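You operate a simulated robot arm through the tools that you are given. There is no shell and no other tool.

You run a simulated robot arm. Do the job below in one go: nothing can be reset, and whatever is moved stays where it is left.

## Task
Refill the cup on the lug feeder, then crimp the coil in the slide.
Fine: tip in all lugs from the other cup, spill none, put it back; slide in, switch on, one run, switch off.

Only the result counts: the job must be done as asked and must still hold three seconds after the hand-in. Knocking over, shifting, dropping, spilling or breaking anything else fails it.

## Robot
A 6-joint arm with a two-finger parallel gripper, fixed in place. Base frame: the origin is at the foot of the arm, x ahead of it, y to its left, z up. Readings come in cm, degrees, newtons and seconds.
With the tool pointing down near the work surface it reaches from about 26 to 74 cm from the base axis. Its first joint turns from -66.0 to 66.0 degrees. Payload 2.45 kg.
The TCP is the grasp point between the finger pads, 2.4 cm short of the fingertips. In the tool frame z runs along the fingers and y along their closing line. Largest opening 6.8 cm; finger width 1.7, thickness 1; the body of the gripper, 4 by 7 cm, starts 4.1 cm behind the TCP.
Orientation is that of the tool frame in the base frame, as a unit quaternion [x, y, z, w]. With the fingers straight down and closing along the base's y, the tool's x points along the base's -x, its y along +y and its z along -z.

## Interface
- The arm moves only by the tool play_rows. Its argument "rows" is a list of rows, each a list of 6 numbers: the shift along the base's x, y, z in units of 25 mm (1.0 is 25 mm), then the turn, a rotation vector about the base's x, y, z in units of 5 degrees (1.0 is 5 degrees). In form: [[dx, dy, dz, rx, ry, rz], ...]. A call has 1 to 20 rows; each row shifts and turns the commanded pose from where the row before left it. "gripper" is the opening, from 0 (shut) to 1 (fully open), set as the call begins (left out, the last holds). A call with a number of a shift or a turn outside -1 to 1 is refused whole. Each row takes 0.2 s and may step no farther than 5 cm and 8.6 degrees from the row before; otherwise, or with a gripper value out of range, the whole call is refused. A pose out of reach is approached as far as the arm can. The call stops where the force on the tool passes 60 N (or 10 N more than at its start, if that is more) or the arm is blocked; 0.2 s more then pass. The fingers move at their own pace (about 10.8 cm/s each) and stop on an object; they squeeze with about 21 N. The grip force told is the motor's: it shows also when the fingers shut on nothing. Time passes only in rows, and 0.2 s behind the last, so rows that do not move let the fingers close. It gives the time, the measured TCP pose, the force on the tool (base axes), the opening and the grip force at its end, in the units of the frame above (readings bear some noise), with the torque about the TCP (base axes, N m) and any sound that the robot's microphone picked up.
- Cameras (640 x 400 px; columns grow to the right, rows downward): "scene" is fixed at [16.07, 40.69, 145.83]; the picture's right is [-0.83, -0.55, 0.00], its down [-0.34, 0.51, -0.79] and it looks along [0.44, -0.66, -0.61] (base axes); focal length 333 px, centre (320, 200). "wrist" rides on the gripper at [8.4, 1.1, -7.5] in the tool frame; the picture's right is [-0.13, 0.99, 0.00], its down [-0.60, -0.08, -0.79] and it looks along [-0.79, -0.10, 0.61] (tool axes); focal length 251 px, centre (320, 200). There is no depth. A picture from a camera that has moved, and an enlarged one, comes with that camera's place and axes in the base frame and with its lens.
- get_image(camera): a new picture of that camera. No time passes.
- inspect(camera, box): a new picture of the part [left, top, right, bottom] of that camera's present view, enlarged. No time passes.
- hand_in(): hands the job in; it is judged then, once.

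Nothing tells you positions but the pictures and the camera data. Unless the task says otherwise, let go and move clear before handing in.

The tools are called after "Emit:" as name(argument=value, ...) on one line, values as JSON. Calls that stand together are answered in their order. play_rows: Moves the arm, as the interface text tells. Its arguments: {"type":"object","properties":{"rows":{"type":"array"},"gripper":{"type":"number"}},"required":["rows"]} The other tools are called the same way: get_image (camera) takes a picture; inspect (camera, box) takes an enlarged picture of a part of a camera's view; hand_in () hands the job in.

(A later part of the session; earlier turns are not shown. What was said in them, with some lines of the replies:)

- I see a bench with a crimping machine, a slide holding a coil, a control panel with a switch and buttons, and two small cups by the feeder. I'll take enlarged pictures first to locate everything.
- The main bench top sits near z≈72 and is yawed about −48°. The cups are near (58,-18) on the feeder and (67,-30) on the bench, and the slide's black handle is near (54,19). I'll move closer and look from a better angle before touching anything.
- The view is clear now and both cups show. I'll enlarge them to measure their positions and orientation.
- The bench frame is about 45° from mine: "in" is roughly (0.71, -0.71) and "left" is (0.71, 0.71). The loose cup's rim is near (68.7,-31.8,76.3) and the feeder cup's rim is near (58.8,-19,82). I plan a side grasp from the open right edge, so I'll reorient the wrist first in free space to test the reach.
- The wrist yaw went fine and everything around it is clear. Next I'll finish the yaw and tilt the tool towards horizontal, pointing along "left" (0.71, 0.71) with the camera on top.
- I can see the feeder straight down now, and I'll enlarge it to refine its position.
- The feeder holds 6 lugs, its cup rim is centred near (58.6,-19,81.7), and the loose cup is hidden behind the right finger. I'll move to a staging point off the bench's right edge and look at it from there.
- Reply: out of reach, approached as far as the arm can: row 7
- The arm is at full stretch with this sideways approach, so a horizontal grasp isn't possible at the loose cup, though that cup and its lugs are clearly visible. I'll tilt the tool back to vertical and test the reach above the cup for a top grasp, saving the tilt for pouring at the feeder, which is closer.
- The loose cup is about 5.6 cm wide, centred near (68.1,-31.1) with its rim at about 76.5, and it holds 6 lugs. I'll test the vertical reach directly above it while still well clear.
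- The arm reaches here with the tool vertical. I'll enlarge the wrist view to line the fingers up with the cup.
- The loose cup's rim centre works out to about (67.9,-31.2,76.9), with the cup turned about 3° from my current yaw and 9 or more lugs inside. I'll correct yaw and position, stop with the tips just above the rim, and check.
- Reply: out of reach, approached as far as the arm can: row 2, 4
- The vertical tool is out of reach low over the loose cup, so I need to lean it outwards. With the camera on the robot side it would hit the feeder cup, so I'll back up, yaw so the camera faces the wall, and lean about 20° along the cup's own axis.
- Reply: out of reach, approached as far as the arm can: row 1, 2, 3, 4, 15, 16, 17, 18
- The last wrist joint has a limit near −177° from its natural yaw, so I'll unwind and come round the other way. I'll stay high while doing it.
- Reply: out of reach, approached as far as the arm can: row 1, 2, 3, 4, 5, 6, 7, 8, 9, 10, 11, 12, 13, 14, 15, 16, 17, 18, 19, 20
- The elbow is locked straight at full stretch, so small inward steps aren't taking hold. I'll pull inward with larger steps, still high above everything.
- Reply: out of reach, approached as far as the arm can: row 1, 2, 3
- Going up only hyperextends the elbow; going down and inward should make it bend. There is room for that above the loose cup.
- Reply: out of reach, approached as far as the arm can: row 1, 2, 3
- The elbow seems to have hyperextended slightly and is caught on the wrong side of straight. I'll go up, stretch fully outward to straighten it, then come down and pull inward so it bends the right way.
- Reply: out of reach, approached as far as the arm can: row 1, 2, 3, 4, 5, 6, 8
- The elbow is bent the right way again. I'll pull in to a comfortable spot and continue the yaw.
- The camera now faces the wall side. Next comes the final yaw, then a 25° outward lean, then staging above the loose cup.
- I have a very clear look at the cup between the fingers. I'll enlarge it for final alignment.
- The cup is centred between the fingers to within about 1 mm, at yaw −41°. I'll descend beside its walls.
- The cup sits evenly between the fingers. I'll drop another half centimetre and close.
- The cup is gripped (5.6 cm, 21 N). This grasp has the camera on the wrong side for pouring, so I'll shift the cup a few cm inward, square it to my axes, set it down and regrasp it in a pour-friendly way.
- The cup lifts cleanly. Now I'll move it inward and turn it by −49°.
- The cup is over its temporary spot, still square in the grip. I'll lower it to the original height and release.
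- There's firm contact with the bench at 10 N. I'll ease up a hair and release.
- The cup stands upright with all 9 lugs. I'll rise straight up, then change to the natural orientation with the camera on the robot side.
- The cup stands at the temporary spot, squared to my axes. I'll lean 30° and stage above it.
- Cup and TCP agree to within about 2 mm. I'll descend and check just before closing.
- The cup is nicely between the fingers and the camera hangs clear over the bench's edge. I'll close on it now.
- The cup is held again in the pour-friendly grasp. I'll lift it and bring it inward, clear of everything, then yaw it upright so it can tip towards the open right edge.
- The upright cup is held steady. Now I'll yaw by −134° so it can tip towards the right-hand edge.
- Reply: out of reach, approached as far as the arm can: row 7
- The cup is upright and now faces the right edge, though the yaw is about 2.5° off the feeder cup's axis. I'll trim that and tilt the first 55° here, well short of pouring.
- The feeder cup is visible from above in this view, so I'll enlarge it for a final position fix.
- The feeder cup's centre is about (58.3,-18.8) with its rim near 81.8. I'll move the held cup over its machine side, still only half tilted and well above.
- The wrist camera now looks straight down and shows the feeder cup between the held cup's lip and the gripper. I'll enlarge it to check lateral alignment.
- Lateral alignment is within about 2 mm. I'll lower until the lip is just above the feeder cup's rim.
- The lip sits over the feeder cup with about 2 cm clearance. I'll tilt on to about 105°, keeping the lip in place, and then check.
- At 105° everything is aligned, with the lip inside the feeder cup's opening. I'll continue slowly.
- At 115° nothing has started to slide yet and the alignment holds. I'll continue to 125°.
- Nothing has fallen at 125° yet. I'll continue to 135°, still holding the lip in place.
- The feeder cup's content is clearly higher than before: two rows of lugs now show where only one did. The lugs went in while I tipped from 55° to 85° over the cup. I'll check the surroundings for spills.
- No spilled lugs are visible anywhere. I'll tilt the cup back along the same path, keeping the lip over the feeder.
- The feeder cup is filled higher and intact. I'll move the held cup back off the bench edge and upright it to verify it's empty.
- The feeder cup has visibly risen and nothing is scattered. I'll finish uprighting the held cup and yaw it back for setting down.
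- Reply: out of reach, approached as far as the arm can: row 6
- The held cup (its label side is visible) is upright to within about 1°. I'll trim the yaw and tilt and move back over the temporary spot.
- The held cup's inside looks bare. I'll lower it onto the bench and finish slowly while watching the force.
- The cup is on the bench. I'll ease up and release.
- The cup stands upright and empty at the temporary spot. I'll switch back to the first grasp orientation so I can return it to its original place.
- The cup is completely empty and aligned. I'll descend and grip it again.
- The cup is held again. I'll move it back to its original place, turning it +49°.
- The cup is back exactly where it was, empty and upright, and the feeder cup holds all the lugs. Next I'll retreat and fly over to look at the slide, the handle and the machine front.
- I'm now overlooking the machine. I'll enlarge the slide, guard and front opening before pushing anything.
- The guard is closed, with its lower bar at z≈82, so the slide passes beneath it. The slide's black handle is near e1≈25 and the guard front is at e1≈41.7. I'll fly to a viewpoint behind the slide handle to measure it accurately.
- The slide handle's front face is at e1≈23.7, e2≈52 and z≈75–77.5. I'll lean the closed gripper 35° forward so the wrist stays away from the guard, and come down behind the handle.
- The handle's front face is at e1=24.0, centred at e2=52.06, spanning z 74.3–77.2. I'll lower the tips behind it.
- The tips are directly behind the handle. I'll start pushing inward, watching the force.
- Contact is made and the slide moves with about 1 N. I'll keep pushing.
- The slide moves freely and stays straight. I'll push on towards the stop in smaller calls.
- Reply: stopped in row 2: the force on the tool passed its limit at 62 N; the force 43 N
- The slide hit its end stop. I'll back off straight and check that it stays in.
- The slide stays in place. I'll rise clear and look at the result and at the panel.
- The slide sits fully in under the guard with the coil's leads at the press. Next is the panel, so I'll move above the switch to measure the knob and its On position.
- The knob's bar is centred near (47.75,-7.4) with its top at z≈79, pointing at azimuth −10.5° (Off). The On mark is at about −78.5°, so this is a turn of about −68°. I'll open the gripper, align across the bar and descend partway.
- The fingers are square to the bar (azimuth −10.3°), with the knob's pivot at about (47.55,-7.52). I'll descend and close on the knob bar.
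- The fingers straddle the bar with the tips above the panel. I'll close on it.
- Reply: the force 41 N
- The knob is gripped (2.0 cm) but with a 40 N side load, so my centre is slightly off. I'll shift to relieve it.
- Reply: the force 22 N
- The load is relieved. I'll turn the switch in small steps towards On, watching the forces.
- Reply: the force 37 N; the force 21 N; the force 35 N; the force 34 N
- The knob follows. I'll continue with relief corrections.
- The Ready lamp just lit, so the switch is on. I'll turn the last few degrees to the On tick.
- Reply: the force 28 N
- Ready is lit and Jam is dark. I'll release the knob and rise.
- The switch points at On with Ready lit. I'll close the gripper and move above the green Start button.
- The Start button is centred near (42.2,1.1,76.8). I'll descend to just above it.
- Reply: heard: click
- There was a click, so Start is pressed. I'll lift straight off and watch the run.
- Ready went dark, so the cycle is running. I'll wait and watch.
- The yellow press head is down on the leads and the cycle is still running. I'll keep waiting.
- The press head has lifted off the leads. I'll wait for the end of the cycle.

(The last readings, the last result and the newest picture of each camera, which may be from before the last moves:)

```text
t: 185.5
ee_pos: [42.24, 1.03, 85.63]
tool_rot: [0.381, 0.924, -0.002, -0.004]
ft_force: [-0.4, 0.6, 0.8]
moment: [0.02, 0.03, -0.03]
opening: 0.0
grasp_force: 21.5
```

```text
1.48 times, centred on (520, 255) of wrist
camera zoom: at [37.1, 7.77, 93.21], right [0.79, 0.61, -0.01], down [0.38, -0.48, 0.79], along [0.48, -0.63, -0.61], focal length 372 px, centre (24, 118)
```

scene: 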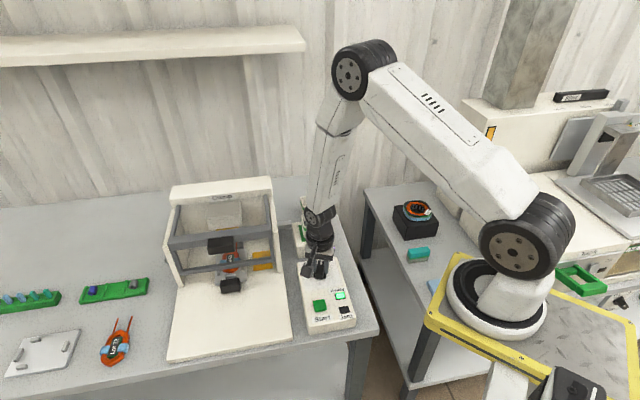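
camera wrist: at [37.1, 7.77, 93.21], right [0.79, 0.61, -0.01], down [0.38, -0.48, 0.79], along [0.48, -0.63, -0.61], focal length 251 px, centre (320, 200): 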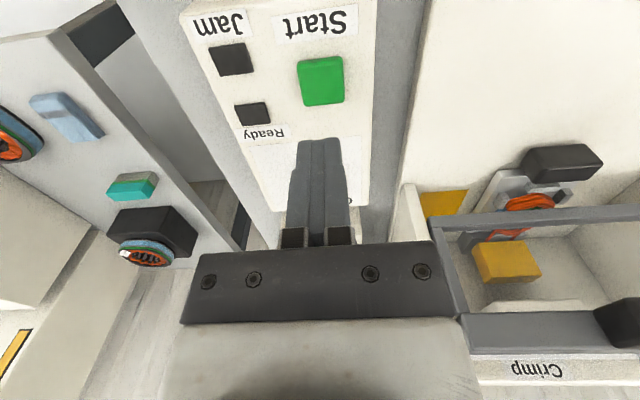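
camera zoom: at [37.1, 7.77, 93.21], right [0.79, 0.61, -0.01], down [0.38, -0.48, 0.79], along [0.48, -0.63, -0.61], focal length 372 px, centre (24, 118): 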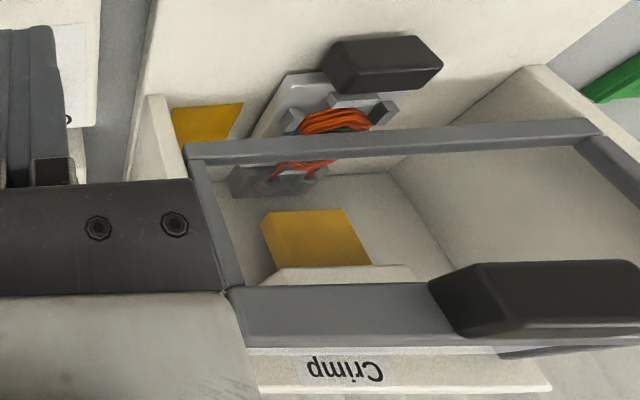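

Emit:
play_rows(rows=[[0, 0, 0.9, 0, 0, 0], [0, 0, 0.9, 0, 0, 0], [0, 0, 0.9, 0, 0, 0], [0, 0, 0.9, 0, 0, 0], [0.6, 0.2, 0.5, 0, 0, 0], [0.8, 0.3, 0.5, 0, 0, 0], [0.8, 0.3, 0.5, 0, 0, 0], [0, 0, 0, 0, 0, 0], [0, 0, 0, 0, 0, 0]])

Emit:
get_image(camera="wrist")

Emit:
inspect(camera="scene", box=[280, 180, 370, 340])

Emit:
inspect(camera="scene", box=[200, 200, 280, 290])

```text
t: 187.5
ee_pos: [47.7, 3.18, 98.16]
tool_rot: [0.383, 0.924, -0.001, -0.004]
ft_force: [-0.1, 1.0, 0.8]
moment: [0.02, 0.01, 0.01]
opening: 0.0
grasp_force: 21.3
```

```text
taken
camera wrist: at [42.68, 9.86, 105.76], right [0.79, 0.61, -0.01], down [0.38, -0.48, 0.79], along [0.48, -0.63, -0.61], focal length 251 px, centre (320, 200)
```

wrist: 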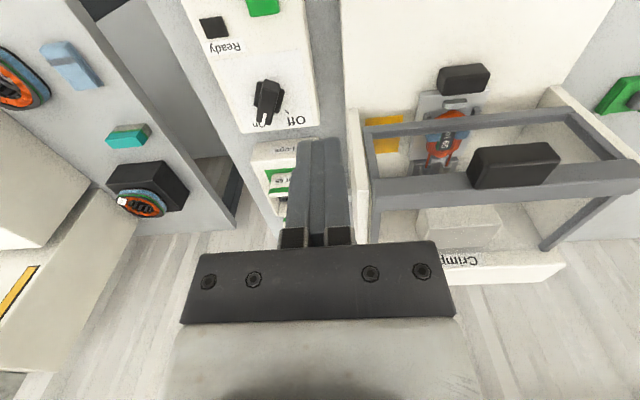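

```text
2.50 times, centred on (325, 260) of scene
camera zoom: at [16.07, 40.69, 145.83], right [-0.83, -0.55, 0.0], down [-0.34, 0.51, -0.79], along [0.44, -0.66, -0.61], focal length 833 px, centre (308, 50)
```

zoom: 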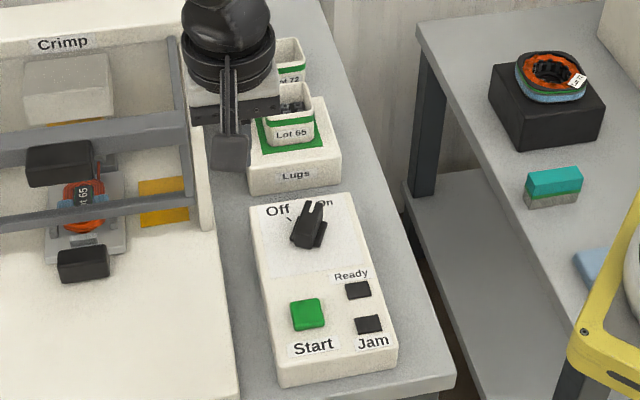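

```text
4.44 times, centred on (240, 245) of scene
camera zoom: at [16.07, 40.69, 145.83], right [-0.83, -0.55, 0.0], down [-0.34, 0.51, -0.79], along [0.44, -0.66, -0.61], focal length 1480 px, centre (676, 0)
```

zoom: 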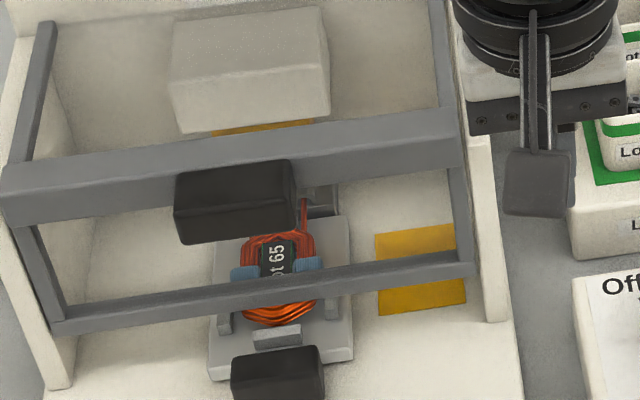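

Emit:
inspect(camera="wrist", box=[390, 80, 510, 210])

Emit:
inspect(camera="wrist", box=[180, 0, 340, 160])

```text
3.08 times, centred on (450, 145) of wrist
camera zoom: at [42.68, 9.86, 105.76], right [0.79, 0.61, -0.01], down [0.38, -0.48, 0.79], along [0.48, -0.63, -0.61], focal length 774 px, centre (-80, 369)
```

zoom: 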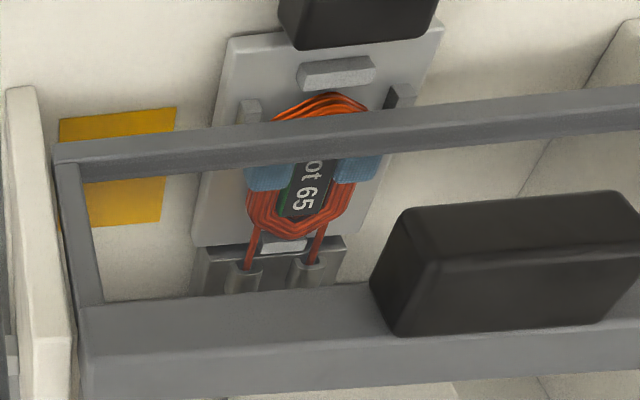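

```text
2.50 times, centred on (260, 80) of wrist
camera zoom: at [42.68, 9.86, 105.76], right [0.79, 0.61, -0.01], down [0.38, -0.48, 0.79], along [0.48, -0.63, -0.61], focal length 629 px, centre (470, 500)
```

zoom: 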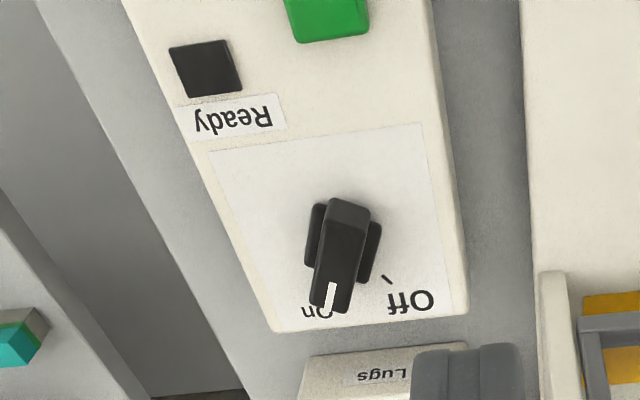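

Both leads now carry crimped lugs, the press head is back up, and Jam never lit, so the single run is done. Next I'll turn the switch off, regripping the knob at its On angle with the pivot estimated at (47.95,-7.65).

Emit:
play_rows(rows=[[0.017, -0.722, -0.2, 0, 0, -0.913], [0.017, -0.722, -0.2, 0, 0, -0.913], [0.017, -0.722, -0.3, 0, 0, -0.913], [0.017, -0.722, -0.4, 0, 0, -0.913], [0.017, -0.722, -0.6, 0, 0, -0.913], [0.017, -0.722, -0.8, 0, 0, -0.913], [0, 0, -0.8, 0, 0, 0], [0, 0, 0, 0, 0, 0]], gripper=1)

Emit:
get_image(camera="wrist")

Emit:
inspect(camera="wrist", box=[250, 0, 400, 140])

```text
t: 189.3
ee_pos: [48.08, -7.72, 89.95]
tool_rot: [0.59, 0.808, 0.0, -0.004]
ft_force: [0.4, 0.2, -0.2]
moment: [0.03, 0.0, -0.01]
opening: 6.78
grasp_force: 0.2
```

```text
taken
camera wrist: at [46.6, 0.57, 97.53], right [0.98, 0.18, -0.01], down [0.11, -0.6, 0.79], along [0.14, -0.78, -0.61], focal length 251 px, centre (320, 200)
```

wrist: 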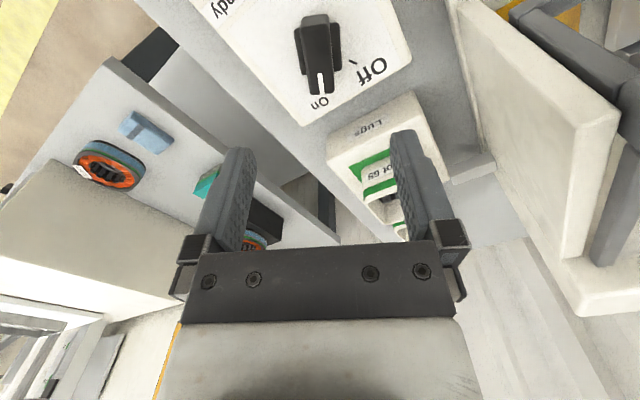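

```text
2.86 times, centred on (325, 70) of wrist
camera zoom: at [46.6, 0.57, 97.53], right [0.98, 0.18, -0.01], down [0.11, -0.6, 0.79], along [0.14, -0.78, -0.61], focal length 718 px, centre (306, 571)
```

zoom: 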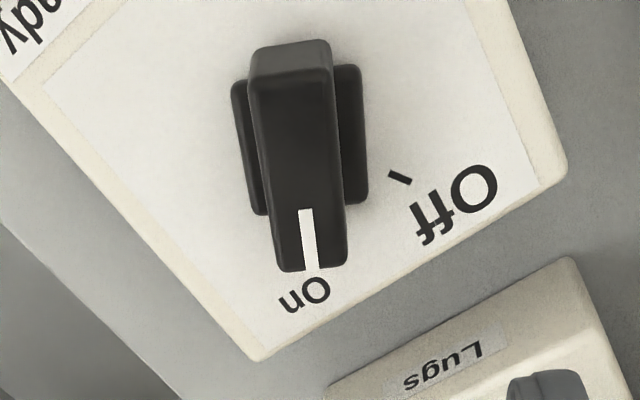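

Emit:
play_rows(rows=[[-0.03, 0.03, -0.9, 0, 0, 0], [0, 0, -0.9, 0, 0, 0], [0, 0, -0.9, 0, 0, 0], [0, 0, -0.7, 0, 0, 0], [0, 0, -0.4, 0, 0, 0], [0, 0, -0.22, 0, 0, 0], [0, 0, 0, 0, 0, 0]])

Emit:
play_rows(rows=[[0, 0, 0, 0, 0, 0], [0, 0, 0, 0, 0, 0], [0, 0, 0, 0, 0, 0], [0, 0, 0, 0, 0, 0], [0, 0, 0, 0, 0, 0]], gripper=0)

Emit:
get_image(camera="wrist")

```text
t: 190.9
ee_pos: [47.84, -7.71, 79.91]
tool_rot: [0.59, 0.807, 0.0, -0.004]
ft_force: [-0.9, 0.5, 0.6]
moment: [-0.05, 0.01, 0.0]
opening: 6.8
grasp_force: 0.0
```

```text
t: 192.1
ee_pos: [47.79, -7.67, 79.96]
tool_rot: [0.59, 0.808, 0.001, -0.004]
ft_force: [5.5, 4.1, -7.6]
moment: [-0.22, -0.42, 0.01]
opening: 1.97
grasp_force: 37.7
```

```text
taken
camera wrist: at [46.42, 0.64, 87.54], right [0.98, 0.18, -0.01], down [0.11, -0.6, 0.79], along [0.14, -0.78, -0.61], focal length 251 px, centre (320, 200)
```

wrist: 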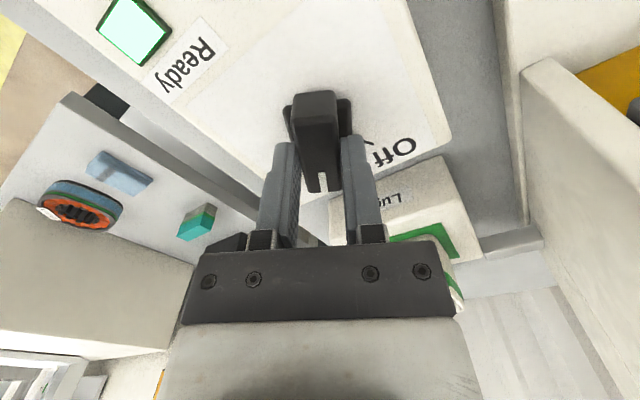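

Ready has lit again, so the run is fully complete, and the knob is gripped with little side load. I'll turn it back to Off in steps.

Emit:
play_rows(rows=[[0, 0, 0, 0, 0, 0.7], [0, 0, 0, 0, 0, 0.7], [0, 0, 0, 0, 0, 0.7], [0, 0, 0, 0, 0, 0]])

Emit:
play_rows(rows=[[0, 0, 0, 0, 0, 0.7], [0, 0, 0, 0, 0, 0.7], [0, 0, 0, 0, 0, 0]])

```text
t: 193.1
ee_pos: [47.95, -7.6, 80.04]
tool_rot: [0.512, 0.859, 0.0, -0.002]
ft_force: [9.4, 8.8, 2.1]
moment: [1.19, 0.2, 0.02]
opening: 2.0
grasp_force: 37.2
```

```text
t: 193.9
ee_pos: [47.91, -7.64, 79.85]
tool_rot: [0.459, 0.888, -0.001, -0.004]
ft_force: [7.5, 14.5, 9.0]
moment: [0.24, -0.36, -0.03]
opening: 1.98
grasp_force: 37.6
```

Emit:
play_rows(rows=[[0.01, 0.02, 0.01, 0, 0, 0.7], [0, 0, 0, 0, 0, 0.7], [0, 0, 0, 0, 0, 0.7], [0, 0, 0, 0, 0, 0]])

Emit:
play_rows(rows=[[0, 0, 0, 0, 0, 0.7], [0, 0, 0, 0, 0, 0.7], [0, 0, 0, 0, 0, 0]])

```text
t: 194.9
ee_pos: [48.03, -7.67, 79.94]
tool_rot: [0.376, 0.927, -0.002, -0.005]
ft_force: [7.4, 16.0, -8.9]
moment: [-0.2, -1.03, 0.01]
opening: 2.01
grasp_force: 36.9
```

```text
t: 195.7
ee_pos: [47.91, -7.64, 79.95]
tool_rot: [0.319, 0.948, -0.002, -0.006]
ft_force: [6.0, 13.7, -13.4]
moment: [0.13, -0.71, -0.02]
opening: 2.0
grasp_force: 37.7
```

Emit:
play_rows(rows=[[0.01, 0.02, -0.01, 0, 0, 0.7], [0, 0, 0, 0, 0, 0.7], [0, 0, 0, 0, 0, 0.7], [0, 0, 0, 0, 0, 0]])

Emit:
play_rows(rows=[[0, 0, 0, 0, 0, 0.7], [0, 0, 0, 0, 0, 0.7], [0, 0, 0, 0, 0, 0]])

Emit:
inspect(camera="scene", box=[280, 220, 370, 340])

```text
t: 196.7
ee_pos: [47.92, -7.57, 79.84]
tool_rot: [0.232, 0.973, -0.002, -0.005]
ft_force: [-15.9, -12.8, 12.3]
moment: [-0.14, 0.03, 0.0]
opening: 2.01
grasp_force: 37.0
```

```text
t: 197.5
ee_pos: [48.03, -7.54, 79.93]
tool_rot: [0.171, 0.985, -0.003, -0.006]
ft_force: [-20.5, -15.5, 25.6]
moment: [-0.02, 0.69, 0.04]
opening: 1.99
grasp_force: 37.2
```

```text
3.33 times, centred on (325, 280) of scene
camera zoom: at [15.99, 40.66, 145.85], right [-0.83, -0.55, 0.0], down [-0.34, 0.51, -0.79], along [0.44, -0.66, -0.61], focal length 1110 px, centre (303, -67)
```

zoom: 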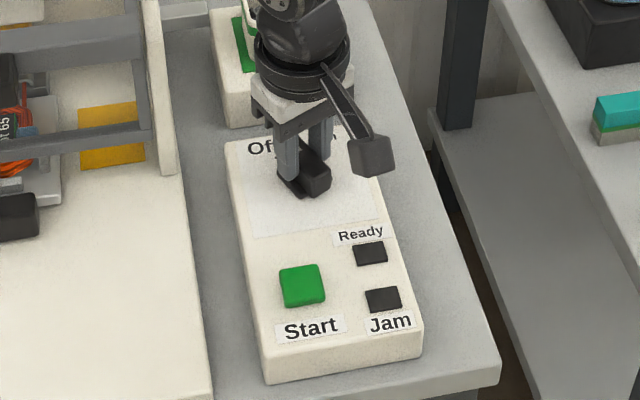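

Ready is out, so the switch is off. I'll turn the last few degrees to the Off mark.

Emit:
play_rows(rows=[[-0.025, -0.02, 0.025, 0, 0, 0], [0, 0, 0, 0, 0, 0.6], [0, 0, 0, 0, 0, 0.6], [0, 0, 0, 0, 0, 0.6], [0, 0, 0, 0, 0, 0]])

Emit:
play_rows(rows=[[0, 0, 0, 0, 0, 0], [0, 0, 0, 0, 0, 0], [0, 0, 0, 0, 0, 0]], gripper=1)

Emit:
play_rows(rows=[[0, 0, 0.5, 0, 0, 0], [0, 0, 0.9, 0, 0, 0], [0, 0, 0.9, 0, 0, 0], [0, 0, 0.9, 0, 0, 0], [0, 0, 0.9, 0, 0, 0]])

Emit:
inspect(camera="wrist", box=[220, 0, 430, 140])

Emit:
inspect(camera="scene", box=[280, 180, 370, 340])

```text
t: 198.7
ee_pos: [47.98, -7.53, 80.0]
tool_rot: [0.094, 0.996, -0.003, -0.002]
ft_force: [1.3, -23.4, -29.7]
moment: [-0.14, -0.01, 0.05]
opening: 2.0
grasp_force: 37.6
```

```text
t: 199.5
ee_pos: [47.83, -7.49, 79.98]
tool_rot: [0.094, 0.996, -0.002, -0.003]
ft_force: [0.2, -0.3, -0.3]
moment: [0.0, -0.06, -0.01]
opening: 6.8
grasp_force: 0.0
```

```text
t: 200.7
ee_pos: [47.98, -7.59, 90.24]
tool_rot: [0.094, 0.996, -0.002, -0.004]
ft_force: [0.3, 0.2, 0.1]
moment: [0.02, 0.0, 0.03]
opening: 6.8
grasp_force: 0.1
```

```text
2.86 times, centred on (325, 70) of wrist
camera zoom: at [39.95, -5.12, 97.75], right [0.31, 0.95, -0.01], down [0.59, -0.19, 0.79], along [0.75, -0.25, -0.61], focal length 718 px, centre (306, 571)
```

zoom: 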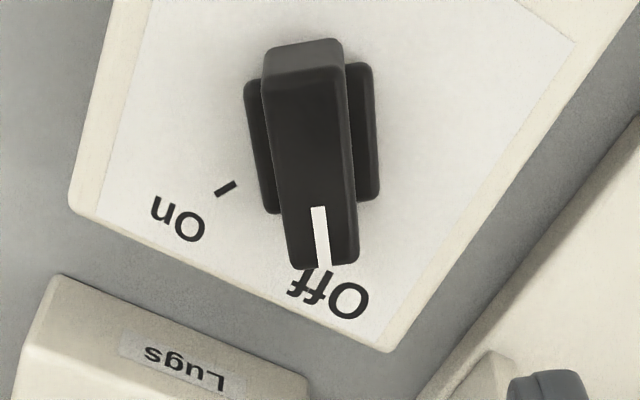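

```text
2.50 times, centred on (325, 260) of scene
camera zoom: at [16.07, 40.69, 145.83], right [-0.83, -0.55, 0.0], down [-0.34, 0.51, -0.79], along [0.44, -0.66, -0.61], focal length 833 px, centre (308, 50)
```

zoom: 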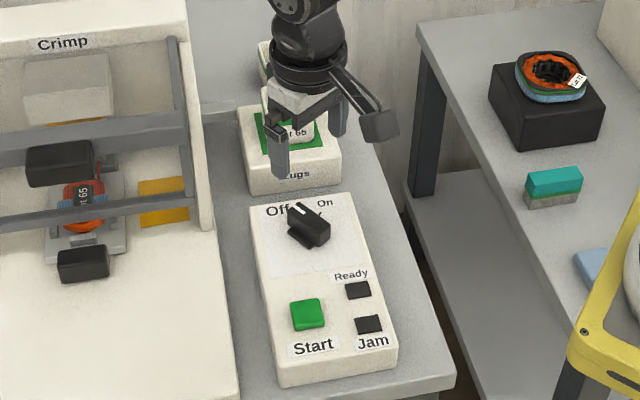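

The switch is at Off with the lamps dark, just as it started. I'll move the arm clear and do a final check of everything.

Emit:
play_rows(rows=[[-0.2, -0.3, 0.9, 0, 0, 0], [-0.3, -0.4, 0.9, 0, 0, 0], [-0.3, -0.4, 0.9, 0, 0, 0], [-0.4, -0.5, 0.9, 0, 0, 0], [-0.4, -0.5, 0.9, 0, 0, 0], [-0.4, -0.5, 0.9, 0, 0, 0], [-0.4, -0.5, 0.9, 0, 0, 0], [-0.4, -0.5, 0.9, 0, 0, 0], [0, 0, 0.8, 0, 0, 0], [0, 0, 0, 0, 0, 0]])

Emit:
get_image(camera="scene")

Emit:
inspect(camera="scene", box=[150, 170, 370, 350])

Emit:
inspect(camera="scene", box=[280, 185, 345, 265])

Emit:
get_image(camera="wrist")

```text
t: 202.9
ee_pos: [40.7, -16.57, 110.28]
tool_rot: [0.093, 0.996, -0.003, -0.004]
ft_force: [-1.0, 0.0, -0.4]
moment: [0.02, -0.02, -0.01]
opening: 6.8
grasp_force: 0.0
```

```text
taken
```

scene: 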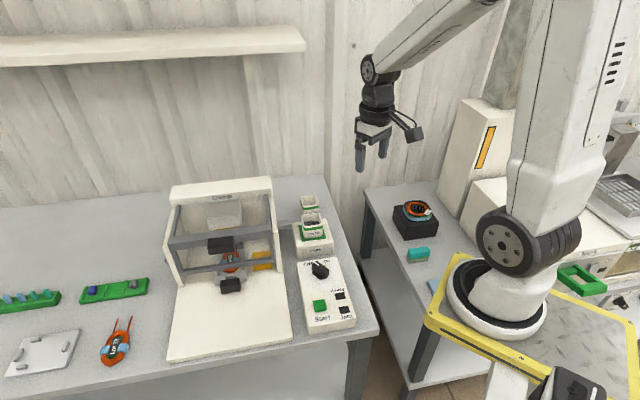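

```text
2.22 times, centred on (260, 260) of scene
camera zoom: at [16.07, 40.69, 145.83], right [-0.83, -0.55, 0.0], down [-0.34, 0.51, -0.79], along [0.44, -0.66, -0.61], focal length 740 px, centre (453, 67)
```

zoom: 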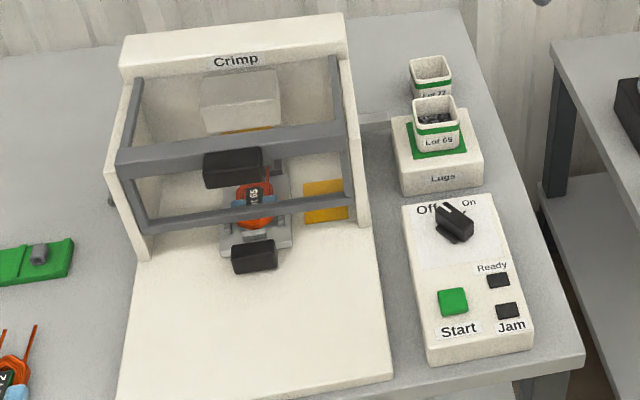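

```text
5.00 times, centred on (312, 225) of scene
camera zoom: at [16.07, 40.69, 145.83], right [-0.83, -0.55, 0.0], down [-0.34, 0.51, -0.79], along [0.44, -0.66, -0.61], focal length 1666 px, centre (358, 75)
```

zoom: 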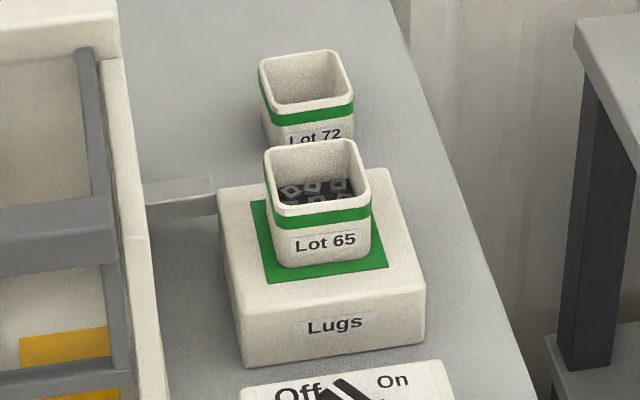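

```text
taken
camera wrist: at [32.75, -13.91, 117.81], right [0.31, 0.95, -0.01], down [0.58, -0.19, 0.79], along [0.75, -0.25, -0.61], focal length 251 px, centre (320, 200)
```

wrist: 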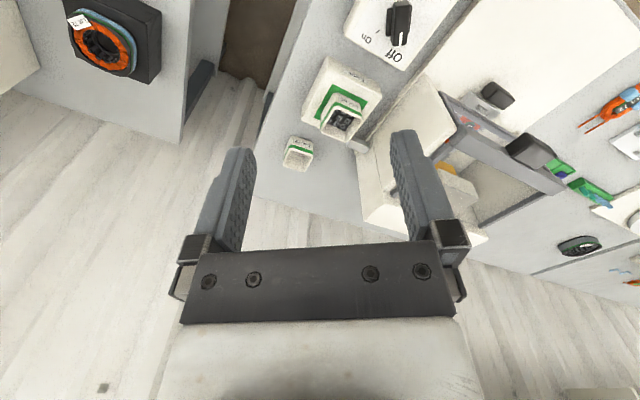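

The loose cup is empty and back in its place, and the feeder cup holds the refill, a little lower now that the run has used lugs. The slide is in with lugs crimped on both leads, the switch is at Off, nothing is spilled and the arm is clear, so I'm handing in.

Emit:
hand_in()

```text
The job is handed in.
```

The feeder cup is refilled and the coil in the slide is crimped, and the job is handed in.

- **Refill:** All the lugs from the loose cup went into the feeder cup and I saw none spilled. The loose cup is empty, upright and back in its original spot. I set it down once about 3 cm away to change my grip on it.
- **Crimp:** I pushed the slide in to its stop, switched on and pressed Start once. The cycle finished, Ready came back on and Jam never lit. Both leads have crimped lugs.
- **End state:** The switch is back at Off with the lamps dark. The slide is still in, and the arm is clear of the bench.

The refill cup is labelled Lot 72, while the feeder cup and the coil are Lot 65. The feeder cup now holds a mix of both lots, as the instruction required. If you track lots, this run may have used lugs from either.
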